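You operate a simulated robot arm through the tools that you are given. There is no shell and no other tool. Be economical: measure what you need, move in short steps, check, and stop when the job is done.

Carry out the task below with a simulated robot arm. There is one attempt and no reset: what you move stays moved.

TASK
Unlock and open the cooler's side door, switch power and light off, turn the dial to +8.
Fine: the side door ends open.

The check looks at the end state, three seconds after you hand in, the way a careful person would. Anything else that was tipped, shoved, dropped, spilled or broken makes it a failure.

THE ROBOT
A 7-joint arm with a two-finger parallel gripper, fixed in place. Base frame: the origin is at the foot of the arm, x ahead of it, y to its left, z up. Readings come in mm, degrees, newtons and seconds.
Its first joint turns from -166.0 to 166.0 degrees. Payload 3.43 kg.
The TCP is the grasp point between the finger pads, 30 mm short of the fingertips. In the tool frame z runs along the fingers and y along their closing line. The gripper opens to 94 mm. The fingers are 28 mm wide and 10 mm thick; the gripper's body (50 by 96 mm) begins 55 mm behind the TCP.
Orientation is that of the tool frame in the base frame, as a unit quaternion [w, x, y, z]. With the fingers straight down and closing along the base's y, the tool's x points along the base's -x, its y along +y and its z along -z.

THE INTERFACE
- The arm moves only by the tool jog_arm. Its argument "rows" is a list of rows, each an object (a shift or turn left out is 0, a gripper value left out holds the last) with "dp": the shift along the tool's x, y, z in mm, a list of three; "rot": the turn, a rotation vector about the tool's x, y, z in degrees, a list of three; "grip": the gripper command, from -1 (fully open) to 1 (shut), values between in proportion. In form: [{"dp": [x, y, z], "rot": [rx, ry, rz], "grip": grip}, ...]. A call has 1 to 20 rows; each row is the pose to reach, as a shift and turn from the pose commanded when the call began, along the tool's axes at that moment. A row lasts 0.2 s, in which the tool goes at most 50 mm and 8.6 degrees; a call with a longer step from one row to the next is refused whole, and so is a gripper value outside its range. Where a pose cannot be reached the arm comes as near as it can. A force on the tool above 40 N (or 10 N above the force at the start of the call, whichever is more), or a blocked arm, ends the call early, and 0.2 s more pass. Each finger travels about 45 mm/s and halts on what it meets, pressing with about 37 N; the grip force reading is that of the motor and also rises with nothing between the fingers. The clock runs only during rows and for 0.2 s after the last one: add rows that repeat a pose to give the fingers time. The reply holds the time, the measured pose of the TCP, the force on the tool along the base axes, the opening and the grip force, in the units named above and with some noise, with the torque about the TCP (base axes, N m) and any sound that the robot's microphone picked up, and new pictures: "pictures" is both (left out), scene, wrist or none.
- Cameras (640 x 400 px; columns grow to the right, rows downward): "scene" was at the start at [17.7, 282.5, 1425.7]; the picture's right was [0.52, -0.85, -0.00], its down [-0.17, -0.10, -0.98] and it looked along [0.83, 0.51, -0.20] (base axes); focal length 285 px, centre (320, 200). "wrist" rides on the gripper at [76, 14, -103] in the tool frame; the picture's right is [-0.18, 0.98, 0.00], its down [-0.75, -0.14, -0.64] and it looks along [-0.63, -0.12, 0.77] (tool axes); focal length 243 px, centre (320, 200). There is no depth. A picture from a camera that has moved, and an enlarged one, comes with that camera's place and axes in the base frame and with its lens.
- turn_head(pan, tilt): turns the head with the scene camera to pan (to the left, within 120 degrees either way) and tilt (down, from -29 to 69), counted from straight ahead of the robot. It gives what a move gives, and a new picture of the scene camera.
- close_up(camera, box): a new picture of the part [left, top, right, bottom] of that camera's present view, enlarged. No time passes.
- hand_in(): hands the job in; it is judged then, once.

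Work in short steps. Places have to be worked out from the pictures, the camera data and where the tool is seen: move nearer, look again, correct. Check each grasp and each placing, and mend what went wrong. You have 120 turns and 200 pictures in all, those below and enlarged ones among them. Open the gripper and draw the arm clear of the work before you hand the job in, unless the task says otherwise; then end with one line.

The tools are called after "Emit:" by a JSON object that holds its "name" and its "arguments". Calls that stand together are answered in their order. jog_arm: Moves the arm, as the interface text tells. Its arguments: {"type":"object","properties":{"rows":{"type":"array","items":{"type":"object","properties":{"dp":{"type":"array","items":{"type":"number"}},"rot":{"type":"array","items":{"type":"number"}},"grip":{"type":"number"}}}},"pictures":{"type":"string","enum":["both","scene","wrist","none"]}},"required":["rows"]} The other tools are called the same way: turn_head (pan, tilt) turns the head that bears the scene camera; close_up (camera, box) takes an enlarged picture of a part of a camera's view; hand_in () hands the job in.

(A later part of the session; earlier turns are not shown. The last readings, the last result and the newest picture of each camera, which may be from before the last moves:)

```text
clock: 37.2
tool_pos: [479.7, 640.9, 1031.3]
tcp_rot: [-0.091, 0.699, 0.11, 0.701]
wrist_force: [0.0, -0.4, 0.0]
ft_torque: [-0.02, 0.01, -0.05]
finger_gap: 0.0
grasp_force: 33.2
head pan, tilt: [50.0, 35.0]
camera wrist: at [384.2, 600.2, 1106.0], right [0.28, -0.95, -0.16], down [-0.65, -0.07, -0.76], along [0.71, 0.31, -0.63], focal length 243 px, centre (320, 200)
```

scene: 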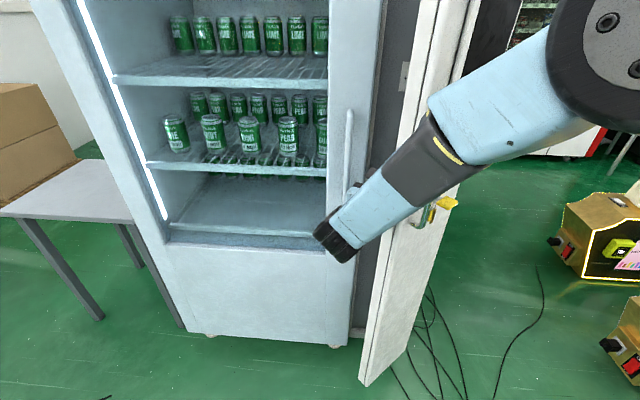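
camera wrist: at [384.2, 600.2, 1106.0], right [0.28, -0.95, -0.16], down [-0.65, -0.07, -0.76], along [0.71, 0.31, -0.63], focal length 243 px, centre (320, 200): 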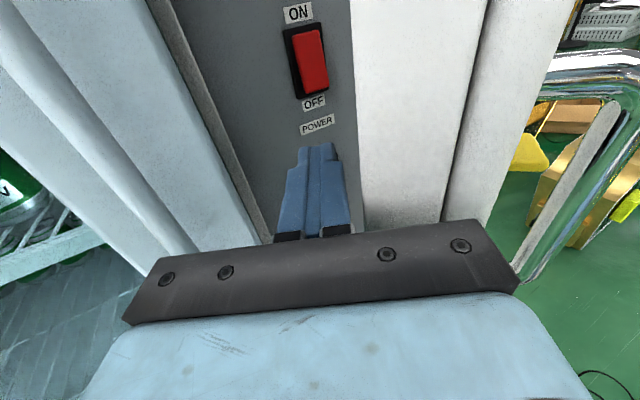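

I sweep the finger toward -y in short steps to swing the door further open.

Emit:
{"name": "jog_arm", "arguments": {"rows": [{"dp": [0, 20, -6]}, {"dp": [0, 40, -13]}, {"dp": [0, 60, -19]}, {"dp": [0, 77, -25]}, {"dp": [0, 77, -25]}]}}

```text
clock: 38.4
tool_pos: [477.3, 560.2, 1032.5]
tcp_rot: [-0.092, 0.699, 0.111, 0.701]
wrist_force: [0.6, -0.7, 0.5]
ft_torque: [0.0, 0.0, -0.01]
finger_gap: 0.0
grasp_force: 33.1
head pan, tilt: [50.0, 35.0]
camera wrist: at [381.8, 519.6, 1107.4], right [0.28, -0.95, -0.16], down [-0.65, -0.07, -0.76], along [0.71, 0.31, -0.63], focal length 243 px, centre (320, 200)
```

scene: 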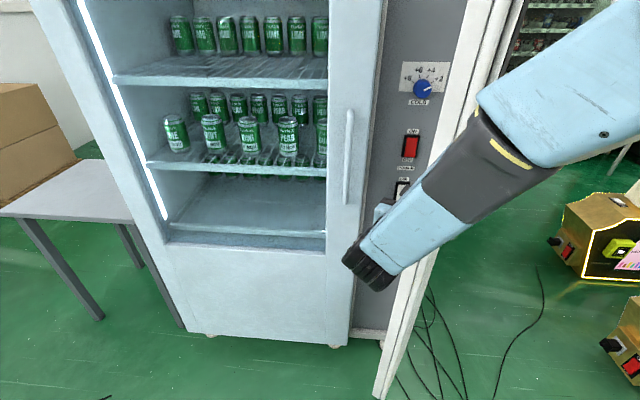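
wrist: 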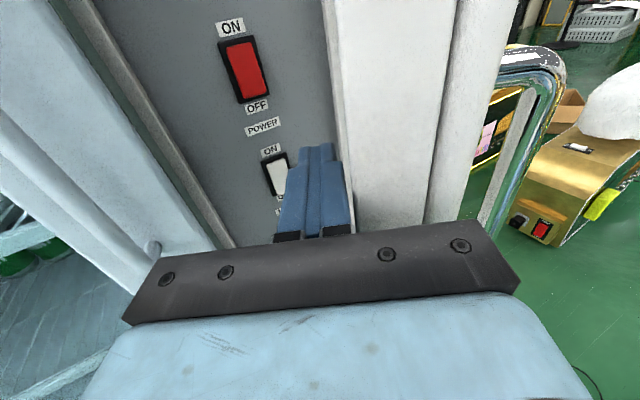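

The door opens well, and a blue dial, a red POWER rocker and a lower white LIGHT rocker are visible. I continue the sweep.

Emit:
{"name": "jog_arm", "arguments": {"rows": [{"dp": [0, 20, -4]}, {"dp": [0, 40, -7]}, {"dp": [0, 60, -9]}, {"dp": [0, 85, -10]}, {"dp": [0, 112, -10]}, {"dp": [0, 130, -7]}, {"dp": [0, 145, -4]}, {"dp": [0, 145, -4]}]}}

```text
clock: 40.2
tool_pos: [513.1, 420.4, 1036.9]
tcp_rot: [-0.091, 0.699, 0.111, 0.701]
wrist_force: [0.4, 0.0, -0.2]
ft_torque: [0.01, 0.01, -0.01]
finger_gap: 0.1
grasp_force: 33.0
head pan, tilt: [50.0, 35.0]
camera wrist: at [417.6, 379.1, 1112.4], right [0.28, -0.95, -0.16], down [-0.65, -0.07, -0.76], along [0.71, 0.31, -0.63], focal length 243 px, centre (320, 200)
```

scene: 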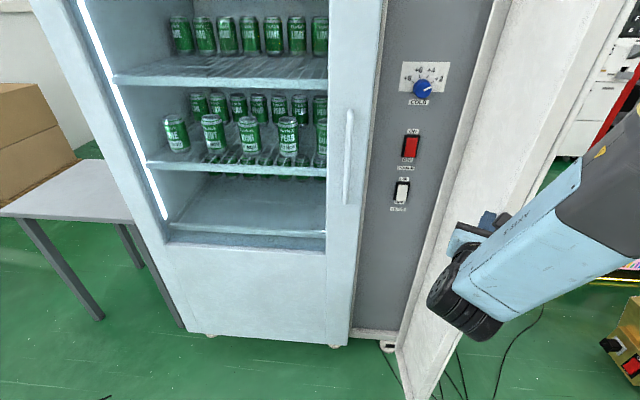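
wrist: 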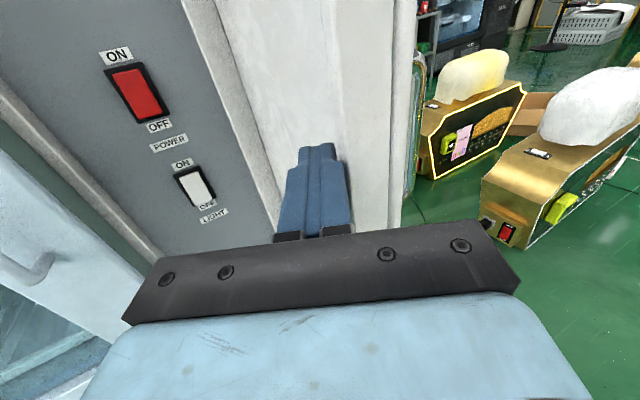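

Door is wide open. I enlarge the panel in the scene view.

Emit:
{"name": "close_up", "arguments": {"camera": "scene", "box": [380, 50, 460, 110]}}

Emit:
{"name": "close_up", "arguments": {"camera": "scene", "box": [360, 50, 480, 220]}}

Emit:
{"name": "close_up", "arguments": {"camera": "wrist", "box": [90, 30, 250, 240]}}

```text
6.67 times, centred on (420, 80) of scene
camera zoom: at [-5.0, 301.2, 1387.9], right [0.77, -0.64, 0.0], down [-0.37, -0.44, -0.82], along [0.53, 0.63, -0.57], focal length 1900 px, centre (-347, 1000)
```

zoom: 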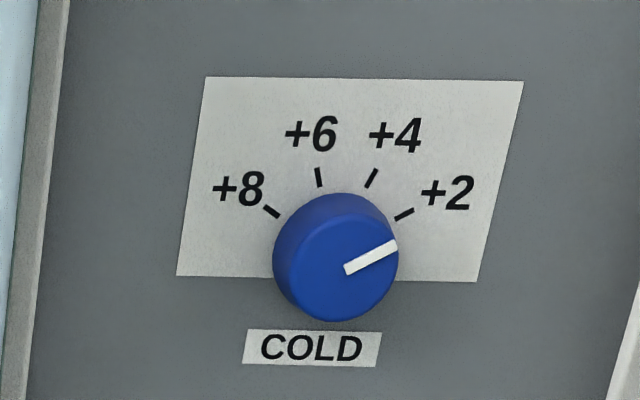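

```text
2.35 times, centred on (420, 135) of scene
camera zoom: at [-5.0, 301.2, 1387.9], right [0.77, -0.64, 0.0], down [-0.37, -0.44, -0.82], along [0.53, 0.63, -0.57], focal length 671 px, centre (85, 353)
```

zoom: 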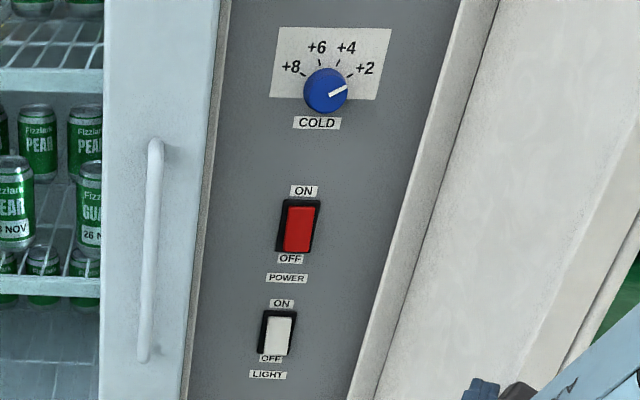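

```text
1.90 times, centred on (170, 135) of wrist
camera zoom: at [417.6, 379.1, 1112.4], right [0.28, -0.95, -0.16], down [-0.65, -0.07, -0.76], along [0.71, 0.31, -0.63], focal length 462 px, centre (606, 324)
```

zoom: 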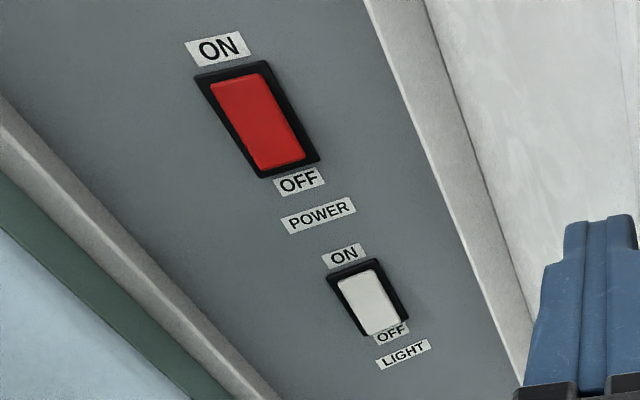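

The dial reads +2 and needs ~120° counter-clockwise. Panel at n≈950, all controls at lateral ≈32: dial z≈1214, POWER z≈1060, LIGHT z≈912. I push the door a bit wider for clearance first.

Emit:
{"name": "jog_arm", "arguments": {"rows": [{"dp": [0, 16, 11]}, {"dp": [0, 33, 23]}, {"dp": [0, 49, 34]}, {"dp": [0, 49, 34]}]}}

```text
clock: 40.9
tool_pos: [541.3, 397.5, 1037.2]
tcp_rot: [-0.1, 0.699, 0.119, 0.699]
wrist_force: [-20.9, 2.9, 2.8]
ft_torque: [0.06, 0.32, -0.29]
finger_gap: 0.0
grasp_force: 33.6
head pan, tilt: [50.0, 35.0]
stopped in row 3: the force on the tool passed its limit at 62 N (the readings are from after the stop); the commanded pose is now the measured one
camera wrist: at [446.9, 354.6, 1112.1], right [0.3, -0.94, -0.16], down [-0.65, -0.08, -0.75], along [0.7, 0.33, -0.64], focal length 243 px, centre (320, 200)
```

scene: 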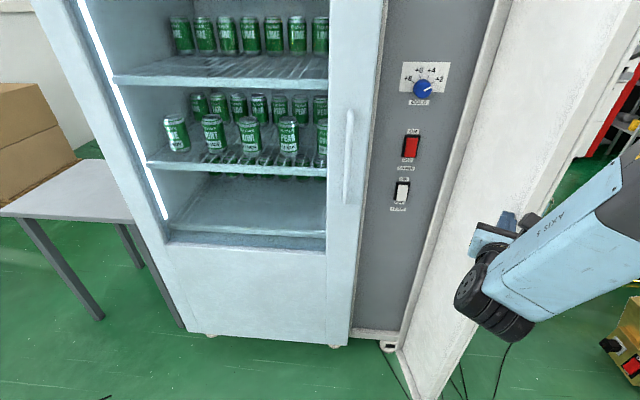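
wrist: 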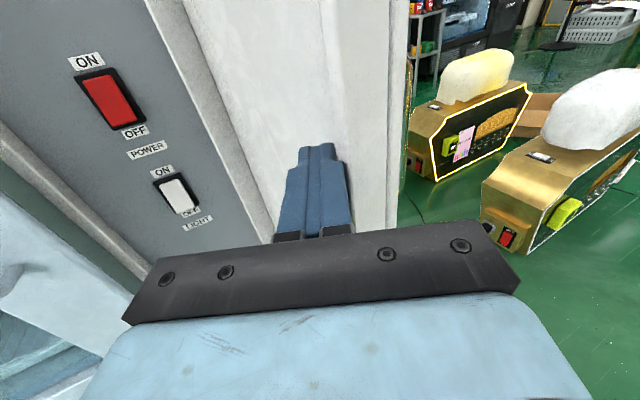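

The door is wide enough. I move away left and up to stand off in front of the dial at about (528,575,1214), pointing at 45°, with gripper open.

Emit:
{"name": "jog_arm", "arguments": {"rows": [{"dp": [10, -30, -10], "rot": [0, 0, 0]}, {"dp": [40, -55, -5], "rot": [4, 0, 0]}, {"dp": [70, -80, 2], "rot": [8, 0, 0], "grip": -1}, {"dp": [100, -105, 10], "rot": [12, 0, 0]}, {"dp": [125, -130, 20], "rot": [16, 0, 0]}, {"dp": [150, -155, 30], "rot": [20, 0, 0]}, {"dp": [177, -173, 42], "rot": [24, 0, 0]}, {"dp": [177, -173, 42], "rot": [27.2, 0, 0]}, {"dp": [177, -173, 42], "rot": [27.2, 0, 0]}]}}

```text
clock: 42.9
tool_pos: [530.6, 577.7, 1205.3]
tcp_rot: [-0.26, 0.656, 0.278, 0.652]
wrist_force: [0.2, -0.1, 0.1]
ft_torque: [0.0, -0.01, 0.02]
finger_gap: 93.8
grasp_force: 0.0
head pan, tilt: [50.0, 35.0]
camera wrist: at [466.2, 498.6, 1284.0], right [0.69, -0.7, -0.16], down [-0.55, -0.37, -0.75], along [0.46, 0.61, -0.65], focal length 243 px, centre (320, 200)
```

scene: 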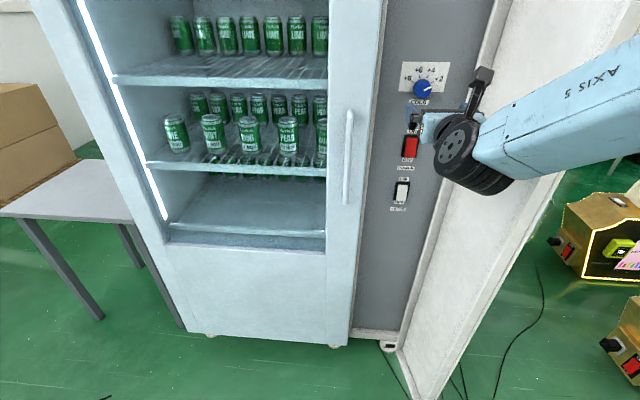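
wrist: 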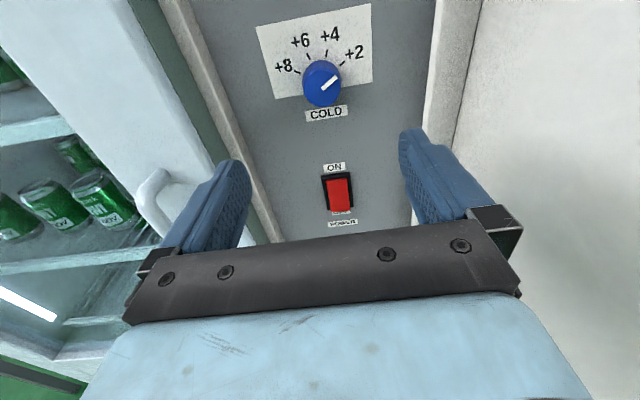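

The dial centre is at lateral 33, z≈1212, knob face n≈940. I roll +118° in place (so the later −120° turn ends near x-up) while raising 7 mm.

Emit:
{"name": "jog_arm", "arguments": {"rows": [{"dp": [7, 0, 0], "rot": [0, 0, 8]}, {"dp": [7, 0, 0], "rot": [0, 0, 16]}, {"dp": [7, 0, 0], "rot": [0, 0, 24]}, {"dp": [7, 0, 0], "rot": [0, 0, 32]}, {"dp": [7, 0, 0], "rot": [0, 0, 40]}, {"dp": [7, 0, 0], "rot": [0, 0, 48]}, {"dp": [7, 0, 0], "rot": [0, 0, 56]}, {"dp": [7, 0, 0], "rot": [0, 0, 64]}, {"dp": [7, 0, 0], "rot": [0, 0, 72]}, {"dp": [7, 0, 0], "rot": [0, 0, 80]}, {"dp": [7, 0, 0], "rot": [0, 0, 88]}, {"dp": [7, 0, 0], "rot": [0, 0, 96]}, {"dp": [7, 0, 0], "rot": [0, 0, 104]}, {"dp": [7, 0, 0], "rot": [0, 0, 112]}, {"dp": [7, 0, 0], "rot": [0, 0, 118]}, {"dp": [7, 0, 0], "rot": [0, 0, 118]}]}}

```text
clock: 46.3
tool_pos: [530.9, 579.6, 1216.6]
tcp_rot: [0.693, -0.575, 0.42, -0.112]
wrist_force: [-0.1, -0.3, -1.1]
ft_torque: [-0.02, 0.03, -0.01]
finger_gap: 94.3
grasp_force: 0.1
head pan, tilt: [50.0, 35.0]
camera wrist: at [499.9, 462.5, 1169.3], right [-0.44, 0.42, -0.79], down [-0.88, -0.01, 0.48], along [0.19, 0.91, 0.38], focal length 243 px, centre (320, 200)
```

scene: 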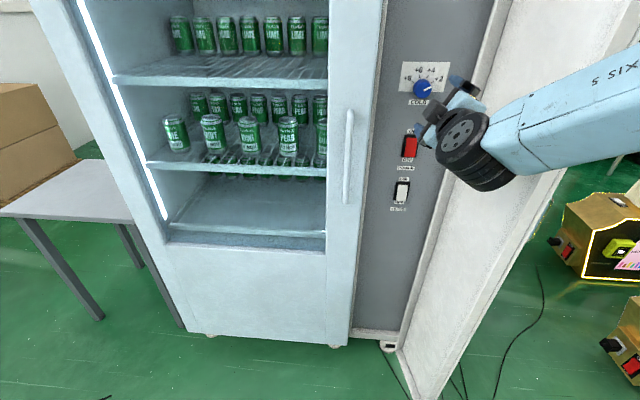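
wrist: 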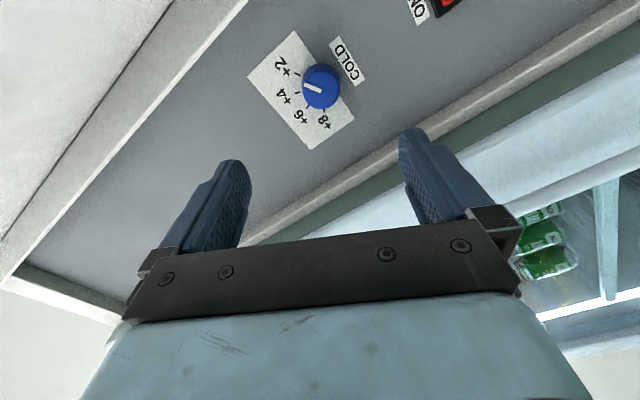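

I advance toward the knob, stopping with fingertips ≈ n 940, and look.

Emit:
{"name": "jog_arm", "arguments": {"rows": [{"dp": [2, 1, 40]}, {"dp": [4.5, 3, 80]}, {"dp": [4.5, 3, 110]}, {"dp": [4.5, 3, 124]}, {"dp": [4.5, 3, 124]}]}}

```text
clock: 47.5
tool_pos: [621.5, 664.0, 1207.0]
tcp_rot: [0.693, -0.575, 0.42, -0.114]
wrist_force: [0.2, -1.1, 1.1]
ft_torque: [-0.01, 0.0, 0.02]
finger_gap: 93.9
grasp_force: 0.1
head pan, tilt: [50.0, 35.0]
camera wrist: at [591.1, 548.2, 1160.7], right [-0.44, 0.42, -0.79], down [-0.88, -0.01, 0.48], along [0.19, 0.91, 0.38], focal length 243 px, centre (320, 200)
```

scene: 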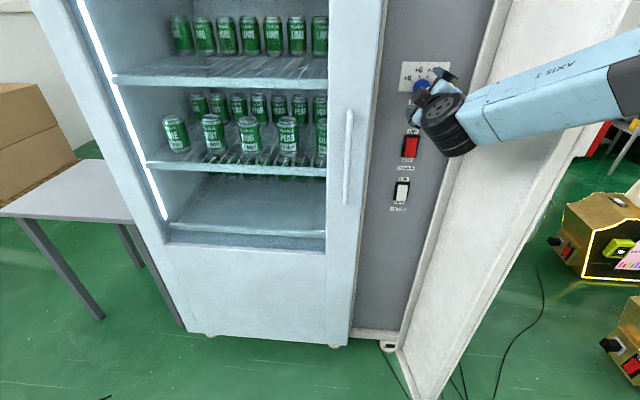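
wrist: 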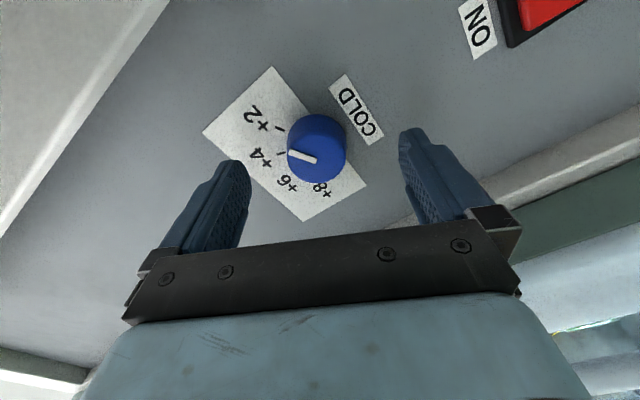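

Fingertips are level with the knob face; the knob is ~4 mm to tool −y. I shift, advance 17 mm and close.

Emit:
{"name": "jog_arm", "arguments": {"rows": [{"dp": [0, -4, 6]}, {"dp": [0, -4, 12]}, {"dp": [0, -4, 17]}, {"dp": [0, -4, 17]}, {"dp": [0, -4, 17], "grip": 1}, {"dp": [0, -4, 17], "grip": 1}, {"dp": [0, -4, 17], "grip": 1}, {"dp": [0, -4, 17], "grip": 1}, {"dp": [0, -4, 17], "grip": 1}], "pictures": "wrist"}}

```text
clock: 49.5
tool_pos: [633.9, 672.9, 1207.9]
tcp_rot: [0.692, -0.576, 0.42, -0.112]
wrist_force: [-6.9, -0.6, -13.2]
ft_torque: [-0.36, 0.28, 0.31]
finger_gap: 39.2
grasp_force: 44.7
head pan, tilt: [50.0, 35.0]
camera wrist: at [603.5, 557.2, 1163.0], right [-0.44, 0.42, -0.79], down [-0.88, -0.01, 0.48], along [0.19, 0.91, 0.38], focal length 243 px, centre (320, 200)
```

wrist: 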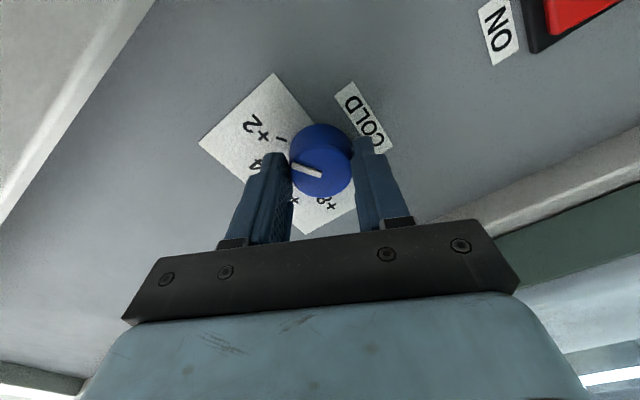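

Knob gripped (39 mm). I shift 1.5 mm to relieve the side load and turn −60° first.

Emit:
{"name": "jog_arm", "arguments": {"rows": [{"dp": [0, 1.5, 0]}, {"dp": [0, 1.5, 0], "rot": [0, 0, -6]}, {"dp": [0, 1.5, 0], "rot": [0, 0, -12]}, {"dp": [0, 1.5, 0], "rot": [0, 0, -18]}, {"dp": [0, 1.5, 0], "rot": [0, 0, -24]}, {"dp": [0, 1.5, 0], "rot": [0, 0, -30]}, {"dp": [0, 1.5, 0], "rot": [0, 0, -36]}, {"dp": [0, 1.5, 0], "rot": [0, 0, -42]}, {"dp": [0, 1.5, 0], "rot": [0, 0, -48]}, {"dp": [0, 1.5, 0], "rot": [0, 0, -54]}, {"dp": [0, 1.5, 0], "rot": [0, 0, -60]}, {"dp": [0, 1.5, 0], "rot": [0, 0, -60]}], "pictures": "wrist"}}

```text
clock: 52.1
tool_pos: [633.9, 672.9, 1211.3]
tcp_rot: [-0.544, 0.707, -0.075, 0.445]
wrist_force: [12.6, 3.4, 15.4]
ft_torque: [0.45, -0.35, -0.45]
finger_gap: 39.0
grasp_force: 45.2
head pan, tilt: [50.0, 35.0]
camera wrist: at [610.8, 551.4, 1242.3], right [0.26, -0.28, -0.92], down [-0.96, 0.05, -0.29], along [0.13, 0.96, -0.26], focal length 243 px, centre (320, 200)
```

wrist: 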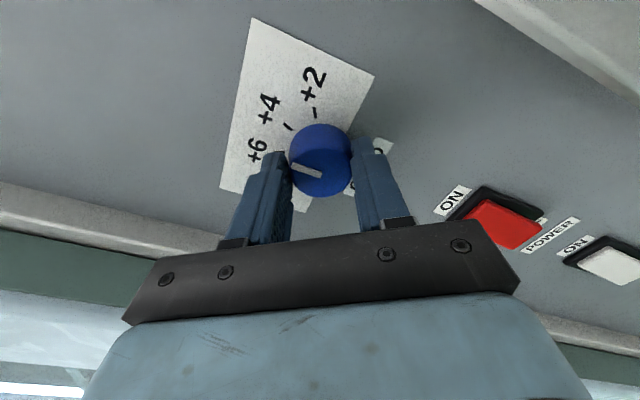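

Pointer passes +6. I turn the remaining −60°.

Emit:
{"name": "jog_arm", "arguments": {"rows": [{"rot": [0, 0, -6]}, {"rot": [0, 0, -12]}, {"rot": [0, 0, -18]}, {"rot": [0, 0, -24]}, {"rot": [0, 0, -30]}, {"rot": [0, 0, -36]}, {"rot": [0, 0, -42]}, {"rot": [0, 0, -48]}, {"rot": [0, 0, -54]}, {"rot": [0, 0, -60]}, {"rot": [0, 0, -60]}], "pictures": "wrist"}}

Emit:
{"name": "close_up", "arguments": {"camera": "wrist", "box": [200, 20, 440, 220]}}

```text
clock: 54.5
tool_pos: [632.5, 675.2, 1209.0]
tcp_rot: [-0.248, 0.652, 0.291, 0.655]
wrist_force: [-8.6, 4.9, 11.7]
ft_torque: [0.62, 0.24, 0.3]
finger_gap: 38.7
grasp_force: 45.9
head pan, tilt: [50.0, 35.0]
camera wrist: at [566.2, 597.0, 1287.2], right [0.7, -0.71, -0.13], down [-0.53, -0.39, -0.75], along [0.48, 0.59, -0.65], focal length 243 px, centre (320, 200)
```

wrist: 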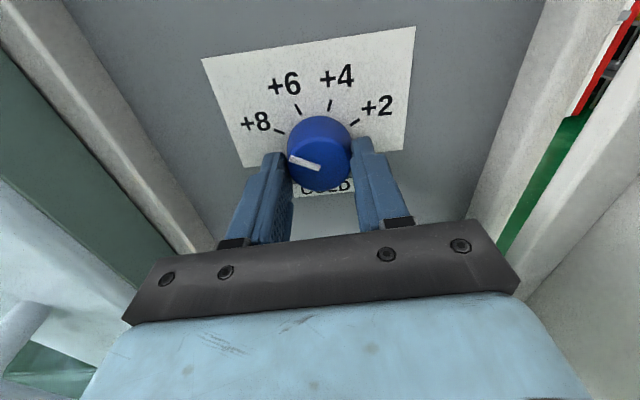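

```text
2.00 times, centred on (320, 120) of wrist
camera zoom: at [566.2, 597.0, 1287.2], right [0.7, -0.71, -0.13], down [-0.53, -0.39, -0.75], along [0.48, 0.59, -0.65], focal length 485 px, centre (320, 360)
```

zoom: 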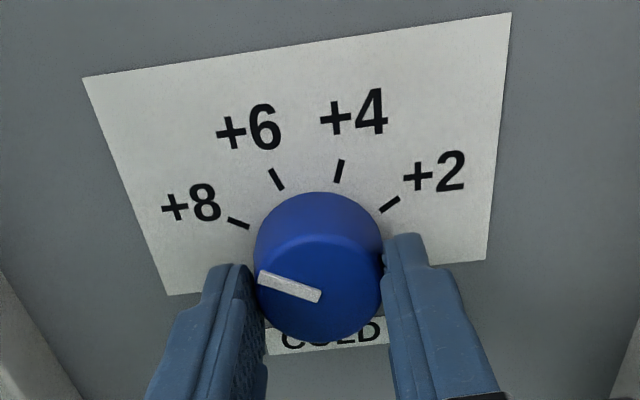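

Pointer lines up with +8. I release, retreat, and verify.

Emit:
{"name": "jog_arm", "arguments": {"rows": [{"grip": -0.2}, {"grip": -0.2}, {"grip": -0.2}, {"grip": -0.2}, {"dp": [0, 0, -30]}, {"dp": [0, 0, -70]}, {"dp": [0, 0, -110]}, {"dp": [0, 0, -140]}, {"dp": [0, 0, -140]}]}}

Emit:
{"name": "close_up", "arguments": {"camera": "wrist", "box": [240, 0, 400, 120]}}

Emit:
{"name": "close_up", "arguments": {"camera": "scene", "box": [380, 50, 460, 110]}}

```text
clock: 56.5
tool_pos: [534.6, 574.2, 1214.0]
tcp_rot: [-0.248, 0.651, 0.289, 0.656]
wrist_force: [-0.4, -0.3, 0.9]
ft_torque: [-0.01, 0.03, 0.04]
finger_gap: 56.5
grasp_force: 0.0
head pan, tilt: [50.0, 35.0]
camera wrist: at [468.4, 497.0, 1290.8], right [0.7, -0.71, -0.13], down [-0.53, -0.39, -0.75], along [0.48, 0.59, -0.65], focal length 243 px, centre (320, 200)
```

scene: 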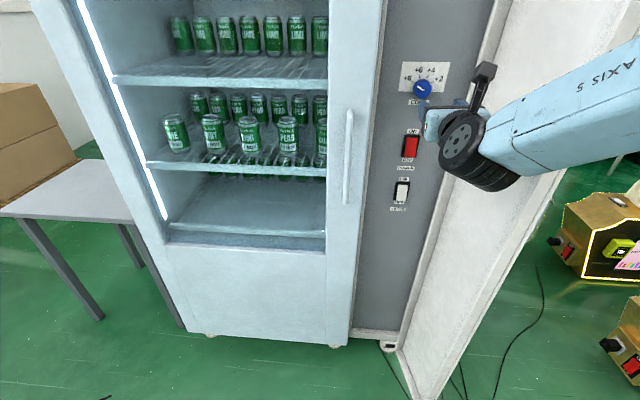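
wrist: 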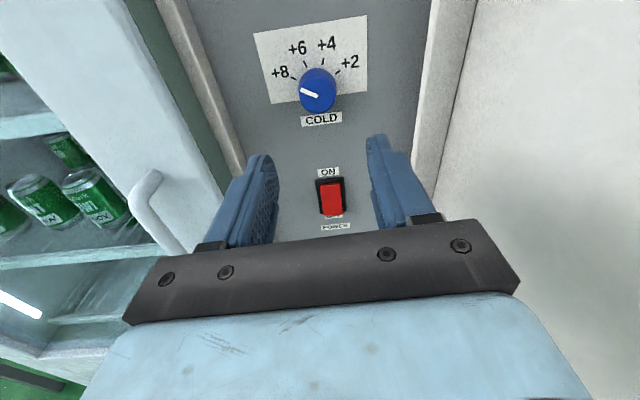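

```text
3.33 times, centred on (320, 60) of wrist
camera zoom: at [468.4, 497.0, 1290.8], right [0.7, -0.71, -0.13], down [-0.53, -0.39, -0.75], along [0.48, 0.59, -0.65], focal length 809 px, centre (320, 667)
```

zoom: 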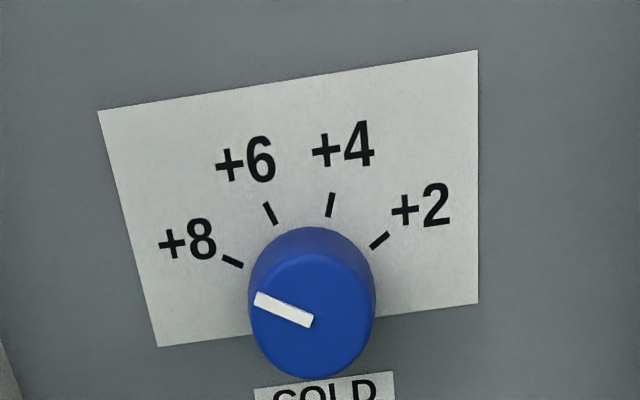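

```text
6.67 times, centred on (420, 80) of scene
camera zoom: at [-4.9, 301.2, 1387.9], right [0.77, -0.64, 0.0], down [-0.37, -0.44, -0.82], along [0.53, 0.63, -0.57], focal length 1900 px, centre (-347, 1000)
```

zoom: 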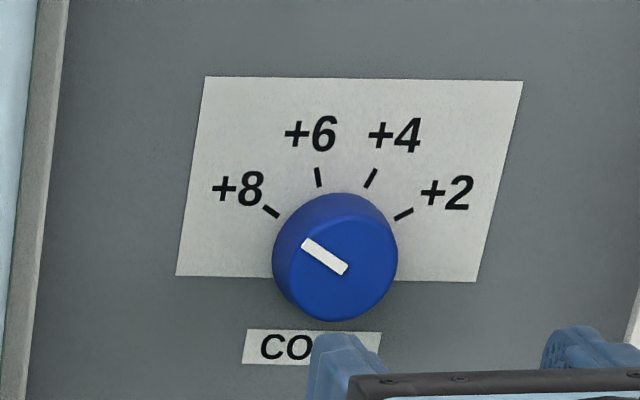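

Dial is exactly on +8. POWER's red rocker spans z≈1030–1090 at lateral 31.5; I close the fingers, go down to z≈1040 and approach its OFF (lower) end.

Emit:
{"name": "jog_arm", "arguments": {"rows": [{"dp": [-40, -3, 5], "grip": 1}, {"dp": [-80, -6, 10]}, {"dp": [-120, -9, 20]}, {"dp": [-155, -12, 40]}, {"dp": [-171.7, -13.2, 75]}, {"dp": [-171.7, -13.2, 102]}, {"dp": [-171.7, -13.2, 102]}]}}

Emit:
{"name": "close_up", "arguments": {"camera": "wrist", "box": [220, 0, 420, 170]}}

```text
clock: 58.1
tool_pos: [602.1, 650.3, 1036.3]
tcp_rot: [-0.249, 0.651, 0.288, 0.656]
wrist_force: [-0.7, -1.4, 0.4]
ft_torque: [0.0, 0.0, 0.0]
finger_gap: 0.3
grasp_force: 32.6
head pan, tilt: [50.0, 35.0]
camera wrist: at [536.2, 572.0, 1115.0], right [0.7, -0.71, -0.13], down [-0.53, -0.39, -0.75], along [0.48, 0.59, -0.65], focal length 243 px, centre (320, 200)
```

scene: 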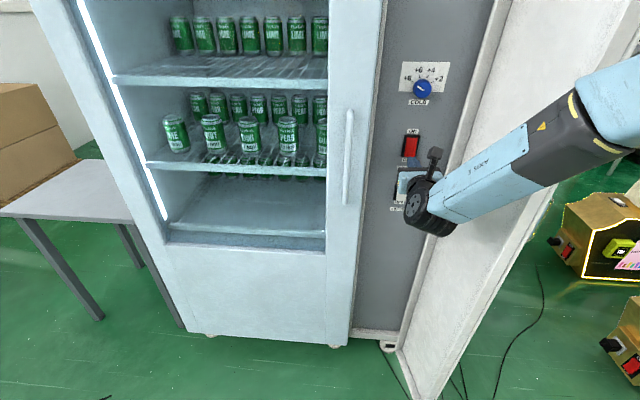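
wrist: 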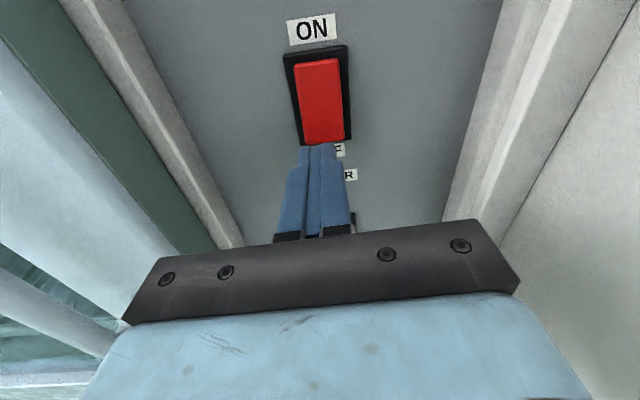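

```text
2.35 times, centred on (320, 85) of wrist
camera zoom: at [536.2, 572.0, 1115.0], right [0.7, -0.71, -0.13], down [-0.53, -0.39, -0.75], along [0.48, 0.59, -0.65], focal length 571 px, centre (320, 471)
```

zoom: 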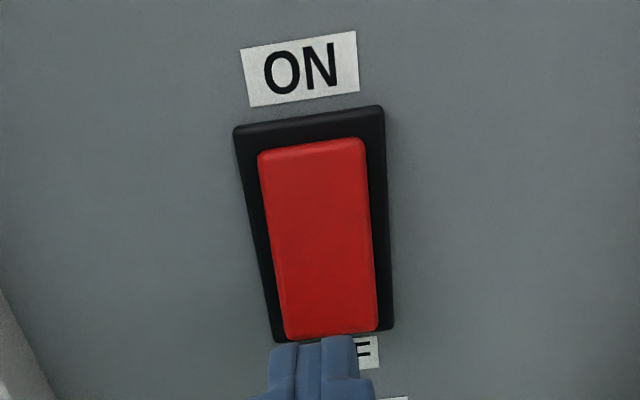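

Tips are aligned with the lower half of the rocker. I press forward gradually.

Emit:
{"name": "jog_arm", "arguments": {"rows": [{"dp": [3, 2, 12]}, {"dp": [3, 2, 24]}, {"dp": [3, 2, 29]}, {"dp": [3, 2, 33]}, {"dp": [3, 2, 36]}, {"dp": [3, 2, 39]}]}}

Emit:
{"name": "close_up", "arguments": {"camera": "wrist", "box": [220, 0, 420, 170]}}

```text
clock: 59.5
tool_pos: [629.5, 674.6, 1038.3]
tcp_rot: [-0.247, 0.653, 0.289, 0.655]
wrist_force: [-21.3, -23.8, -7.3]
ft_torque: [0.39, 0.01, 0.02]
finger_gap: 0.0
grasp_force: 32.8
head pan, tilt: [50.0, 35.0]
camera wrist: at [564.1, 596.2, 1117.3], right [0.7, -0.71, -0.13], down [-0.54, -0.39, -0.75], along [0.48, 0.59, -0.65], focal length 243 px, centre (320, 200)
```

scene: 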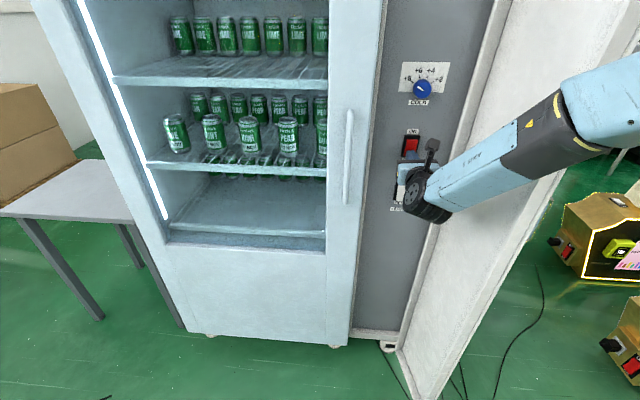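
wrist: 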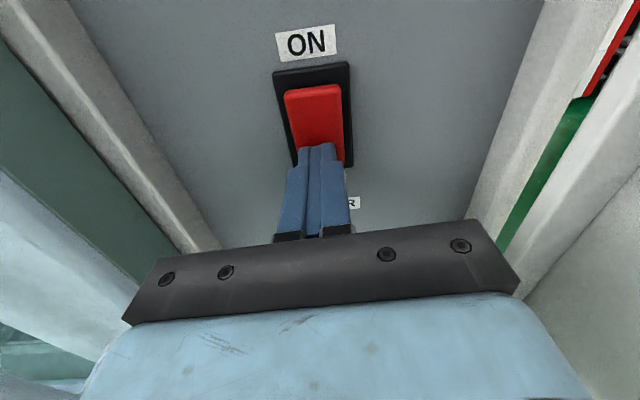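

```text
2.35 times, centred on (320, 85) of wrist
camera zoom: at [564.1, 596.2, 1117.3], right [0.7, -0.71, -0.13], down [-0.54, -0.39, -0.75], along [0.48, 0.59, -0.65], focal length 571 px, centre (320, 471)
```

zoom: 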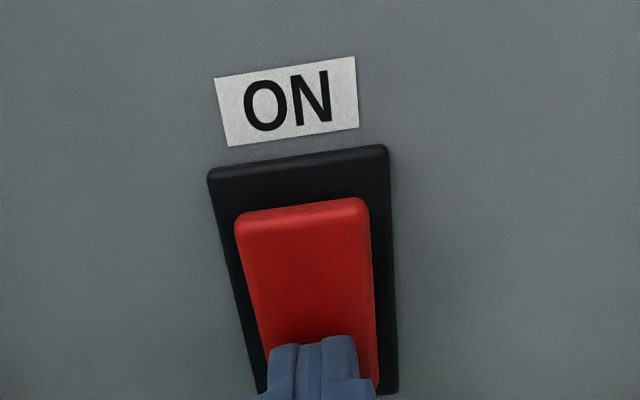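

The rocker's top edge has come forward, so it appears switched. I back off to check.

Emit:
{"name": "jog_arm", "arguments": {"rows": [{"dp": [0, 0, -30]}, {"dp": [-10, 0, -60]}, {"dp": [-10, 0, -60]}]}}

Emit:
{"name": "close_up", "arguments": {"camera": "wrist", "box": [220, 0, 420, 170]}}

Emit:
{"name": "close_up", "arguments": {"camera": "scene", "box": [380, 110, 460, 210]}}

```text
clock: 60.3
tool_pos: [586.6, 632.2, 1034.1]
tcp_rot: [-0.248, 0.651, 0.288, 0.657]
wrist_force: [0.3, -0.3, -0.2]
ft_torque: [0.0, -0.01, -0.03]
finger_gap: 0.0
grasp_force: 32.7
head pan, tilt: [50.0, 35.0]
camera wrist: at [521.5, 553.3, 1111.7], right [0.7, -0.71, -0.13], down [-0.53, -0.39, -0.75], along [0.48, 0.59, -0.65], focal length 243 px, centre (320, 200)
```

scene: 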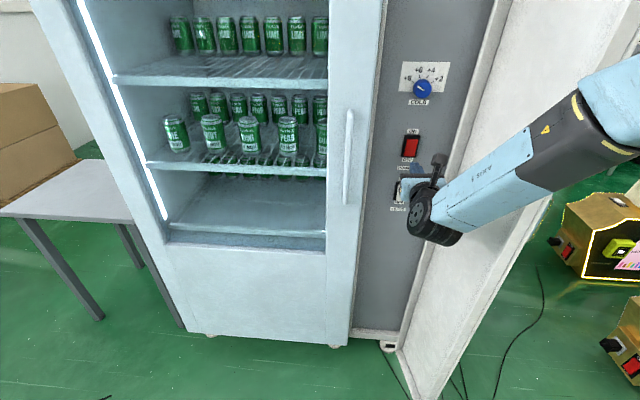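
wrist: 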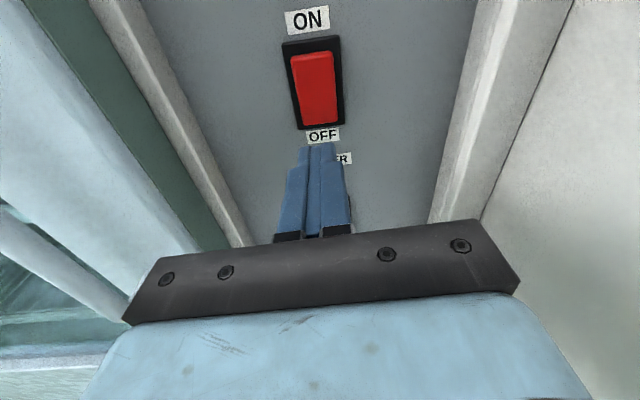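

```text
2.35 times, centred on (320, 85) of wrist
camera zoom: at [521.5, 553.3, 1111.7], right [0.7, -0.71, -0.13], down [-0.53, -0.39, -0.75], along [0.48, 0.59, -0.65], focal length 571 px, centre (320, 471)
```

zoom: 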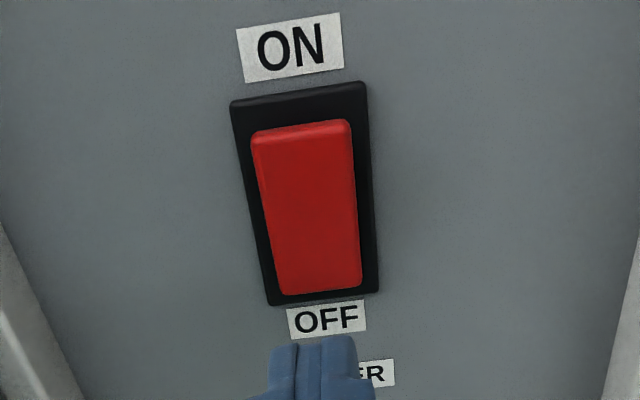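

```text
4.00 times, centred on (420, 160) of scene
camera zoom: at [-4.7, 301.2, 1387.9], right [0.77, -0.64, 0.0], down [-0.37, -0.44, -0.82], along [0.53, 0.63, -0.57], focal length 1140 px, centre (-80, 360)
```

zoom: 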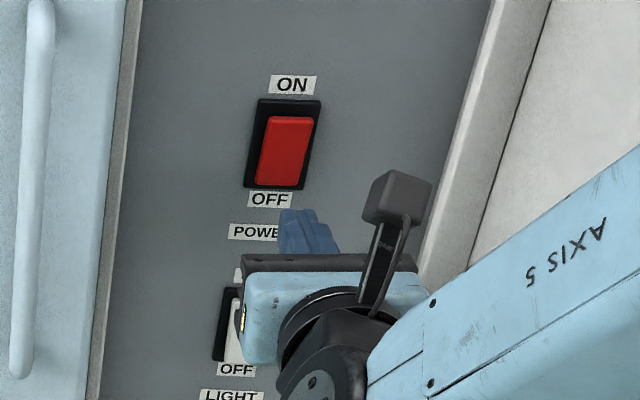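

It's ambiguous whether the rocker latched. I back away to compare both rockers in detail.

Emit:
{"name": "jog_arm", "arguments": {"rows": [{"dp": [0, 0, -40]}, {"dp": [20, 60, -80]}, {"dp": [60, 80, -90]}, {"dp": [60, 80, -90]}]}}

Emit:
{"name": "close_up", "arguments": {"camera": "scene", "box": [385, 125, 435, 215]}}

```text
refused: row 2 steps farther than a row can; nothing moved
```

```text
4.44 times, centred on (410, 170) of scene
camera zoom: at [-4.7, 301.2, 1387.9], right [0.77, -0.64, 0.0], down [-0.37, -0.44, -0.82], along [0.53, 0.63, -0.57], focal length 1267 px, centre (-80, 333)
```

zoom: 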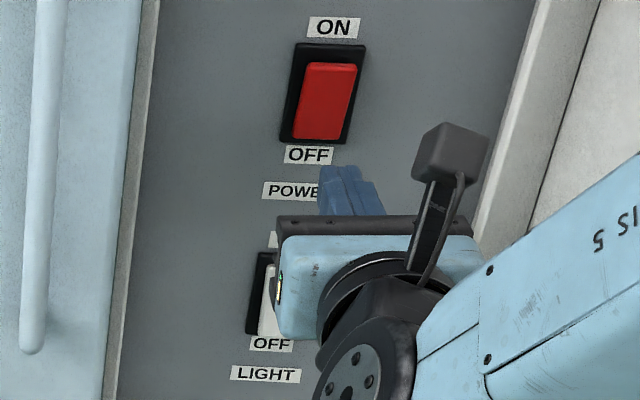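

The move was refused for step length; I redo it with smaller steps, then compare both switches.

Emit:
{"name": "jog_arm", "arguments": {"rows": [{"dp": [0, 10, -30]}, {"dp": [20, 35, -55]}, {"dp": [40, 60, -80]}, {"dp": [60, 80, -90]}, {"dp": [60, 80, -90]}]}}

Emit:
{"name": "close_up", "arguments": {"camera": "scene", "box": [385, 125, 435, 170]}}

Emit:
{"name": "close_up", "arguments": {"camera": "scene", "box": [380, 165, 430, 215]}}

Emit:
{"name": "close_up", "arguments": {"camera": "wrist", "box": [140, 0, 340, 240]}}

```text
clock: 61.5
tool_pos: [579.8, 516.2, 1097.5]
tcp_rot: [-0.249, 0.651, 0.289, 0.656]
wrist_force: [0.2, -0.8, 0.8]
ft_torque: [-0.04, 0.01, 0.07]
finger_gap: 0.0
grasp_force: 33.0
head pan, tilt: [50.0, 35.0]
camera wrist: at [513.4, 437.9, 1176.4], right [0.7, -0.71, -0.13], down [-0.53, -0.39, -0.75], along [0.48, 0.59, -0.65], focal length 243 px, centre (320, 200)
```

scene: 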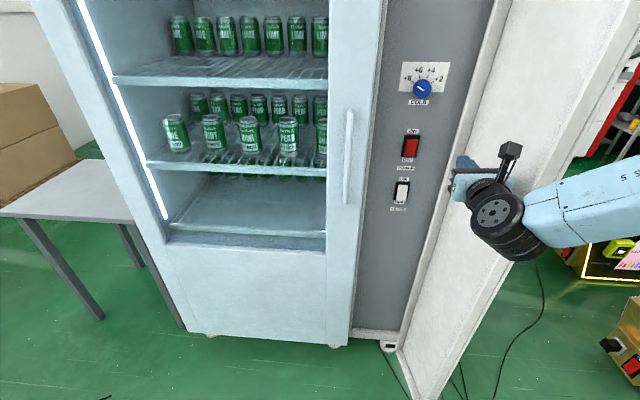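
wrist: 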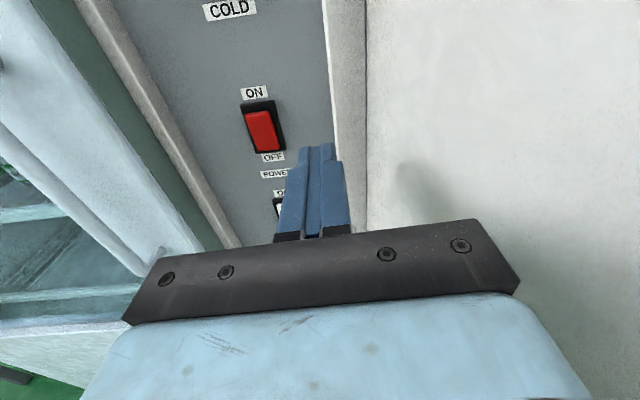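

```text
8.89 times, centred on (410, 148) of scene
camera zoom: at [-5.2, 300.7, 1388.0], right [0.77, -0.64, 0.0], down [-0.37, -0.44, -0.82], along [0.53, 0.63, -0.57], focal length 2533 px, centre (-480, 667)
```

zoom: 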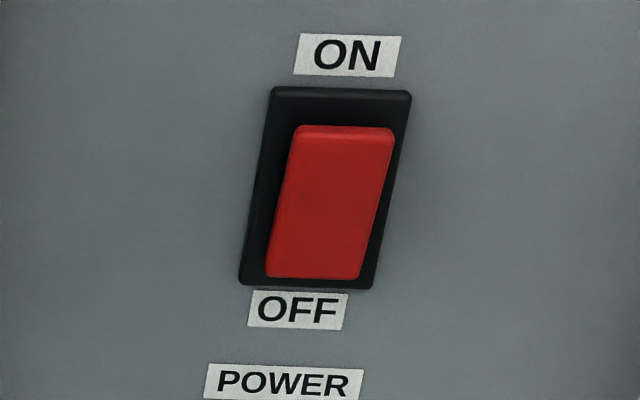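

```text
8.00 times, centred on (405, 190) of scene
camera zoom: at [-5.2, 300.7, 1388.0], right [0.77, -0.64, 0.0], down [-0.37, -0.44, -0.82], along [0.53, 0.63, -0.57], focal length 2280 px, centre (-360, 280)
```

zoom: 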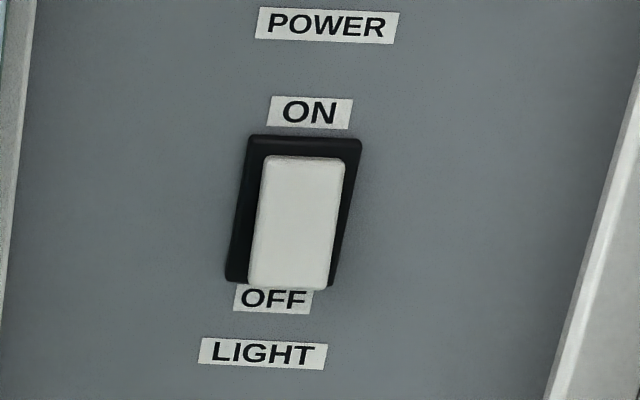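

```text
1.67 times, centred on (240, 120) of wrist
camera zoom: at [513.4, 437.9, 1176.4], right [0.7, -0.71, -0.13], down [-0.53, -0.39, -0.75], along [0.48, 0.59, -0.65], focal length 404 px, centre (453, 333)
```

zoom: 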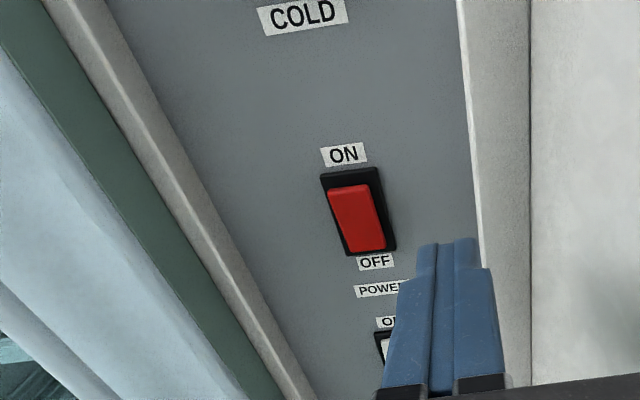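

POWER is OFF: its top edge now protrudes and the bottom sits in the bezel, while LIGHT still shows the ON pattern. LIGHT's OFF end is near z≈893; I move there.

Emit:
{"name": "jog_arm", "arguments": {"rows": [{"dp": [-30, -25, 0]}, {"dp": [-65, -50, 5]}, {"dp": [-105, -70, 15]}, {"dp": [-145, -86, 30]}, {"dp": [-180, -86, 55]}, {"dp": [-195, -86, 85]}, {"dp": [-195, -86, 108]}, {"dp": [-195, -86, 108]}]}}

Emit:
{"name": "close_up", "arguments": {"camera": "wrist", "box": [220, 0, 420, 170]}}

```text
clock: 63.3
tool_pos: [601.7, 644.0, 897.6]
tcp_rot: [-0.249, 0.651, 0.29, 0.656]
wrist_force: [-0.4, -0.7, 0.1]
ft_torque: [0.02, 0.03, -0.03]
finger_gap: 0.0
grasp_force: 33.2
head pan, tilt: [50.0, 35.0]
camera wrist: at [536.2, 566.4, 974.2], right [0.7, -0.71, -0.13], down [-0.53, -0.39, -0.75], along [0.48, 0.59, -0.65], focal length 243 px, centre (320, 200)
```

scene: 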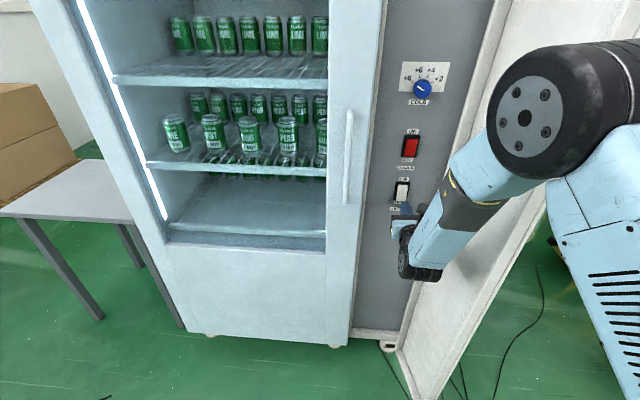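
wrist: 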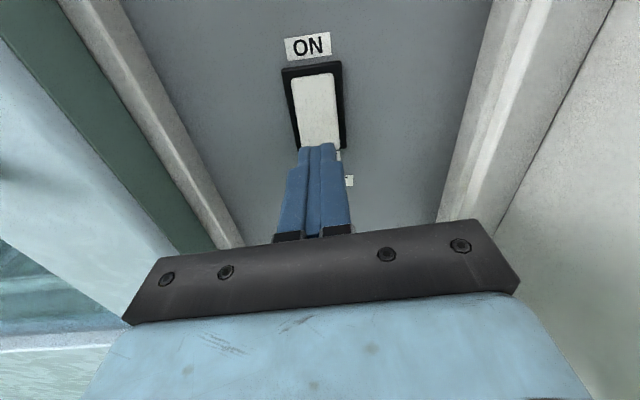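

```text
2.35 times, centred on (320, 85) of wrist
camera zoom: at [536.2, 566.4, 974.2], right [0.7, -0.71, -0.13], down [-0.53, -0.39, -0.75], along [0.48, 0.59, -0.65], focal length 571 px, centre (320, 471)
```

zoom: 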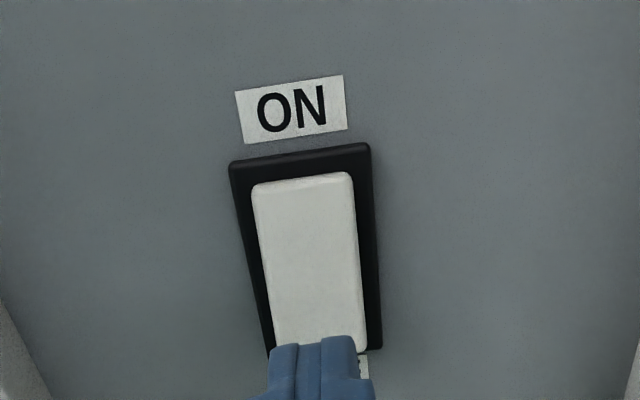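

Aligned; I lower 5 mm and press the LIGHT rocker's lower end.

Emit:
{"name": "jog_arm", "arguments": {"rows": [{"dp": [-5, 0, 14]}, {"dp": [-5, 0, 28]}, {"dp": [-5, 0, 34]}, {"dp": [-5, 0, 38]}, {"dp": [-5, 0, 41]}, {"dp": [-5, 0, 44]}], "pictures": "wrist"}}

```text
clock: 64.7
tool_pos: [632.0, 671.6, 888.1]
tcp_rot: [-0.248, 0.652, 0.29, 0.655]
wrist_force: [-19.8, -26.7, -4.7]
ft_torque: [0.4, -0.06, -0.1]
finger_gap: 0.1
grasp_force: 33.3
head pan, tilt: [50.0, 35.0]
camera wrist: at [565.8, 594.5, 967.1], right [0.7, -0.71, -0.13], down [-0.54, -0.39, -0.75], along [0.48, 0.59, -0.65], focal length 243 px, centre (320, 200)
```

wrist: 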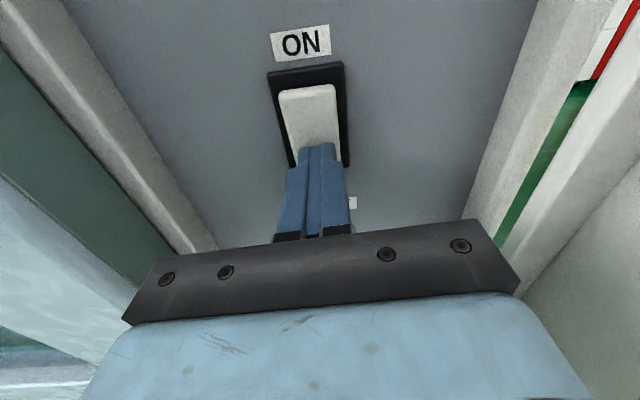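

Same signature as the POWER press. I retreat to the left and front, away from the door, and check.

Emit:
{"name": "jog_arm", "arguments": {"rows": [{"dp": [0, 0, -30]}, {"dp": [0, 0, -65]}, {"dp": [0, 0, -105]}, {"dp": [30, -10, -140]}, {"dp": [60, -20, -170]}, {"dp": [80, -20, -190]}, {"dp": [80, -20, -190]}]}}

Emit:
{"name": "close_up", "arguments": {"camera": "scene", "box": [380, 125, 430, 215]}}

Emit:
{"name": "close_up", "arguments": {"camera": "wrist", "box": [220, 0, 420, 170]}}

```text
clock: 66.3
tool_pos: [481.5, 556.8, 973.7]
tcp_rot: [-0.246, 0.652, 0.289, 0.657]
wrist_force: [0.3, 0.2, -0.9]
ft_torque: [-0.03, 0.0, 0.0]
finger_gap: 0.0
grasp_force: 33.2
head pan, tilt: [50.0, 35.0]
camera wrist: at [415.7, 477.8, 1051.0], right [0.7, -0.71, -0.13], down [-0.53, -0.39, -0.75], along [0.48, 0.59, -0.65], focal length 243 px, centre (320, 200)
```

scene: 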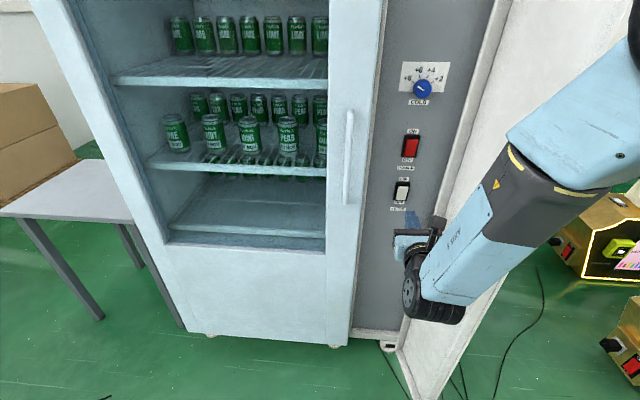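
wrist: 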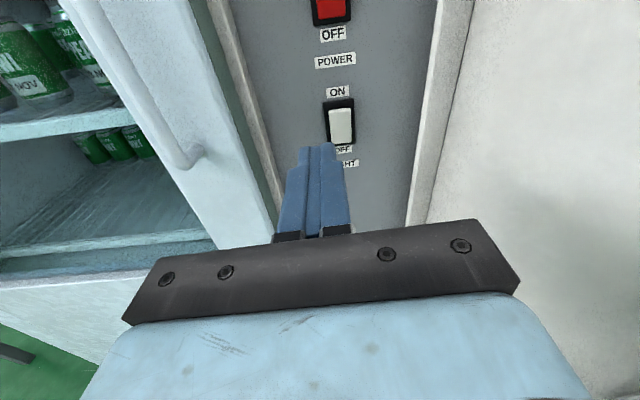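

```text
4.44 times, centred on (405, 170) of scene
camera zoom: at [-4.9, 301.2, 1387.9], right [0.77, -0.64, 0.0], down [-0.37, -0.44, -0.82], along [0.53, 0.63, -0.57], focal length 1267 px, centre (-58, 333)
```

zoom: 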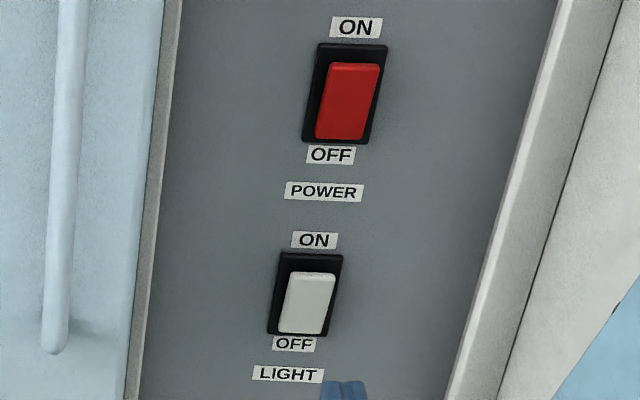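

```text
2.35 times, centred on (320, 85) of wrist
camera zoom: at [415.7, 477.8, 1051.0], right [0.7, -0.71, -0.13], down [-0.53, -0.39, -0.75], along [0.48, 0.59, -0.65], focal length 571 px, centre (320, 471)
```

zoom: 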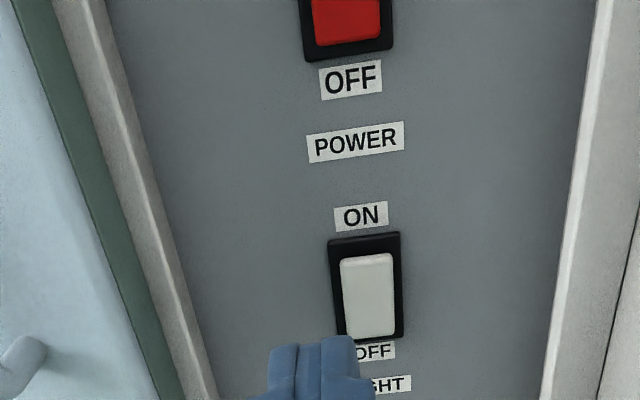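

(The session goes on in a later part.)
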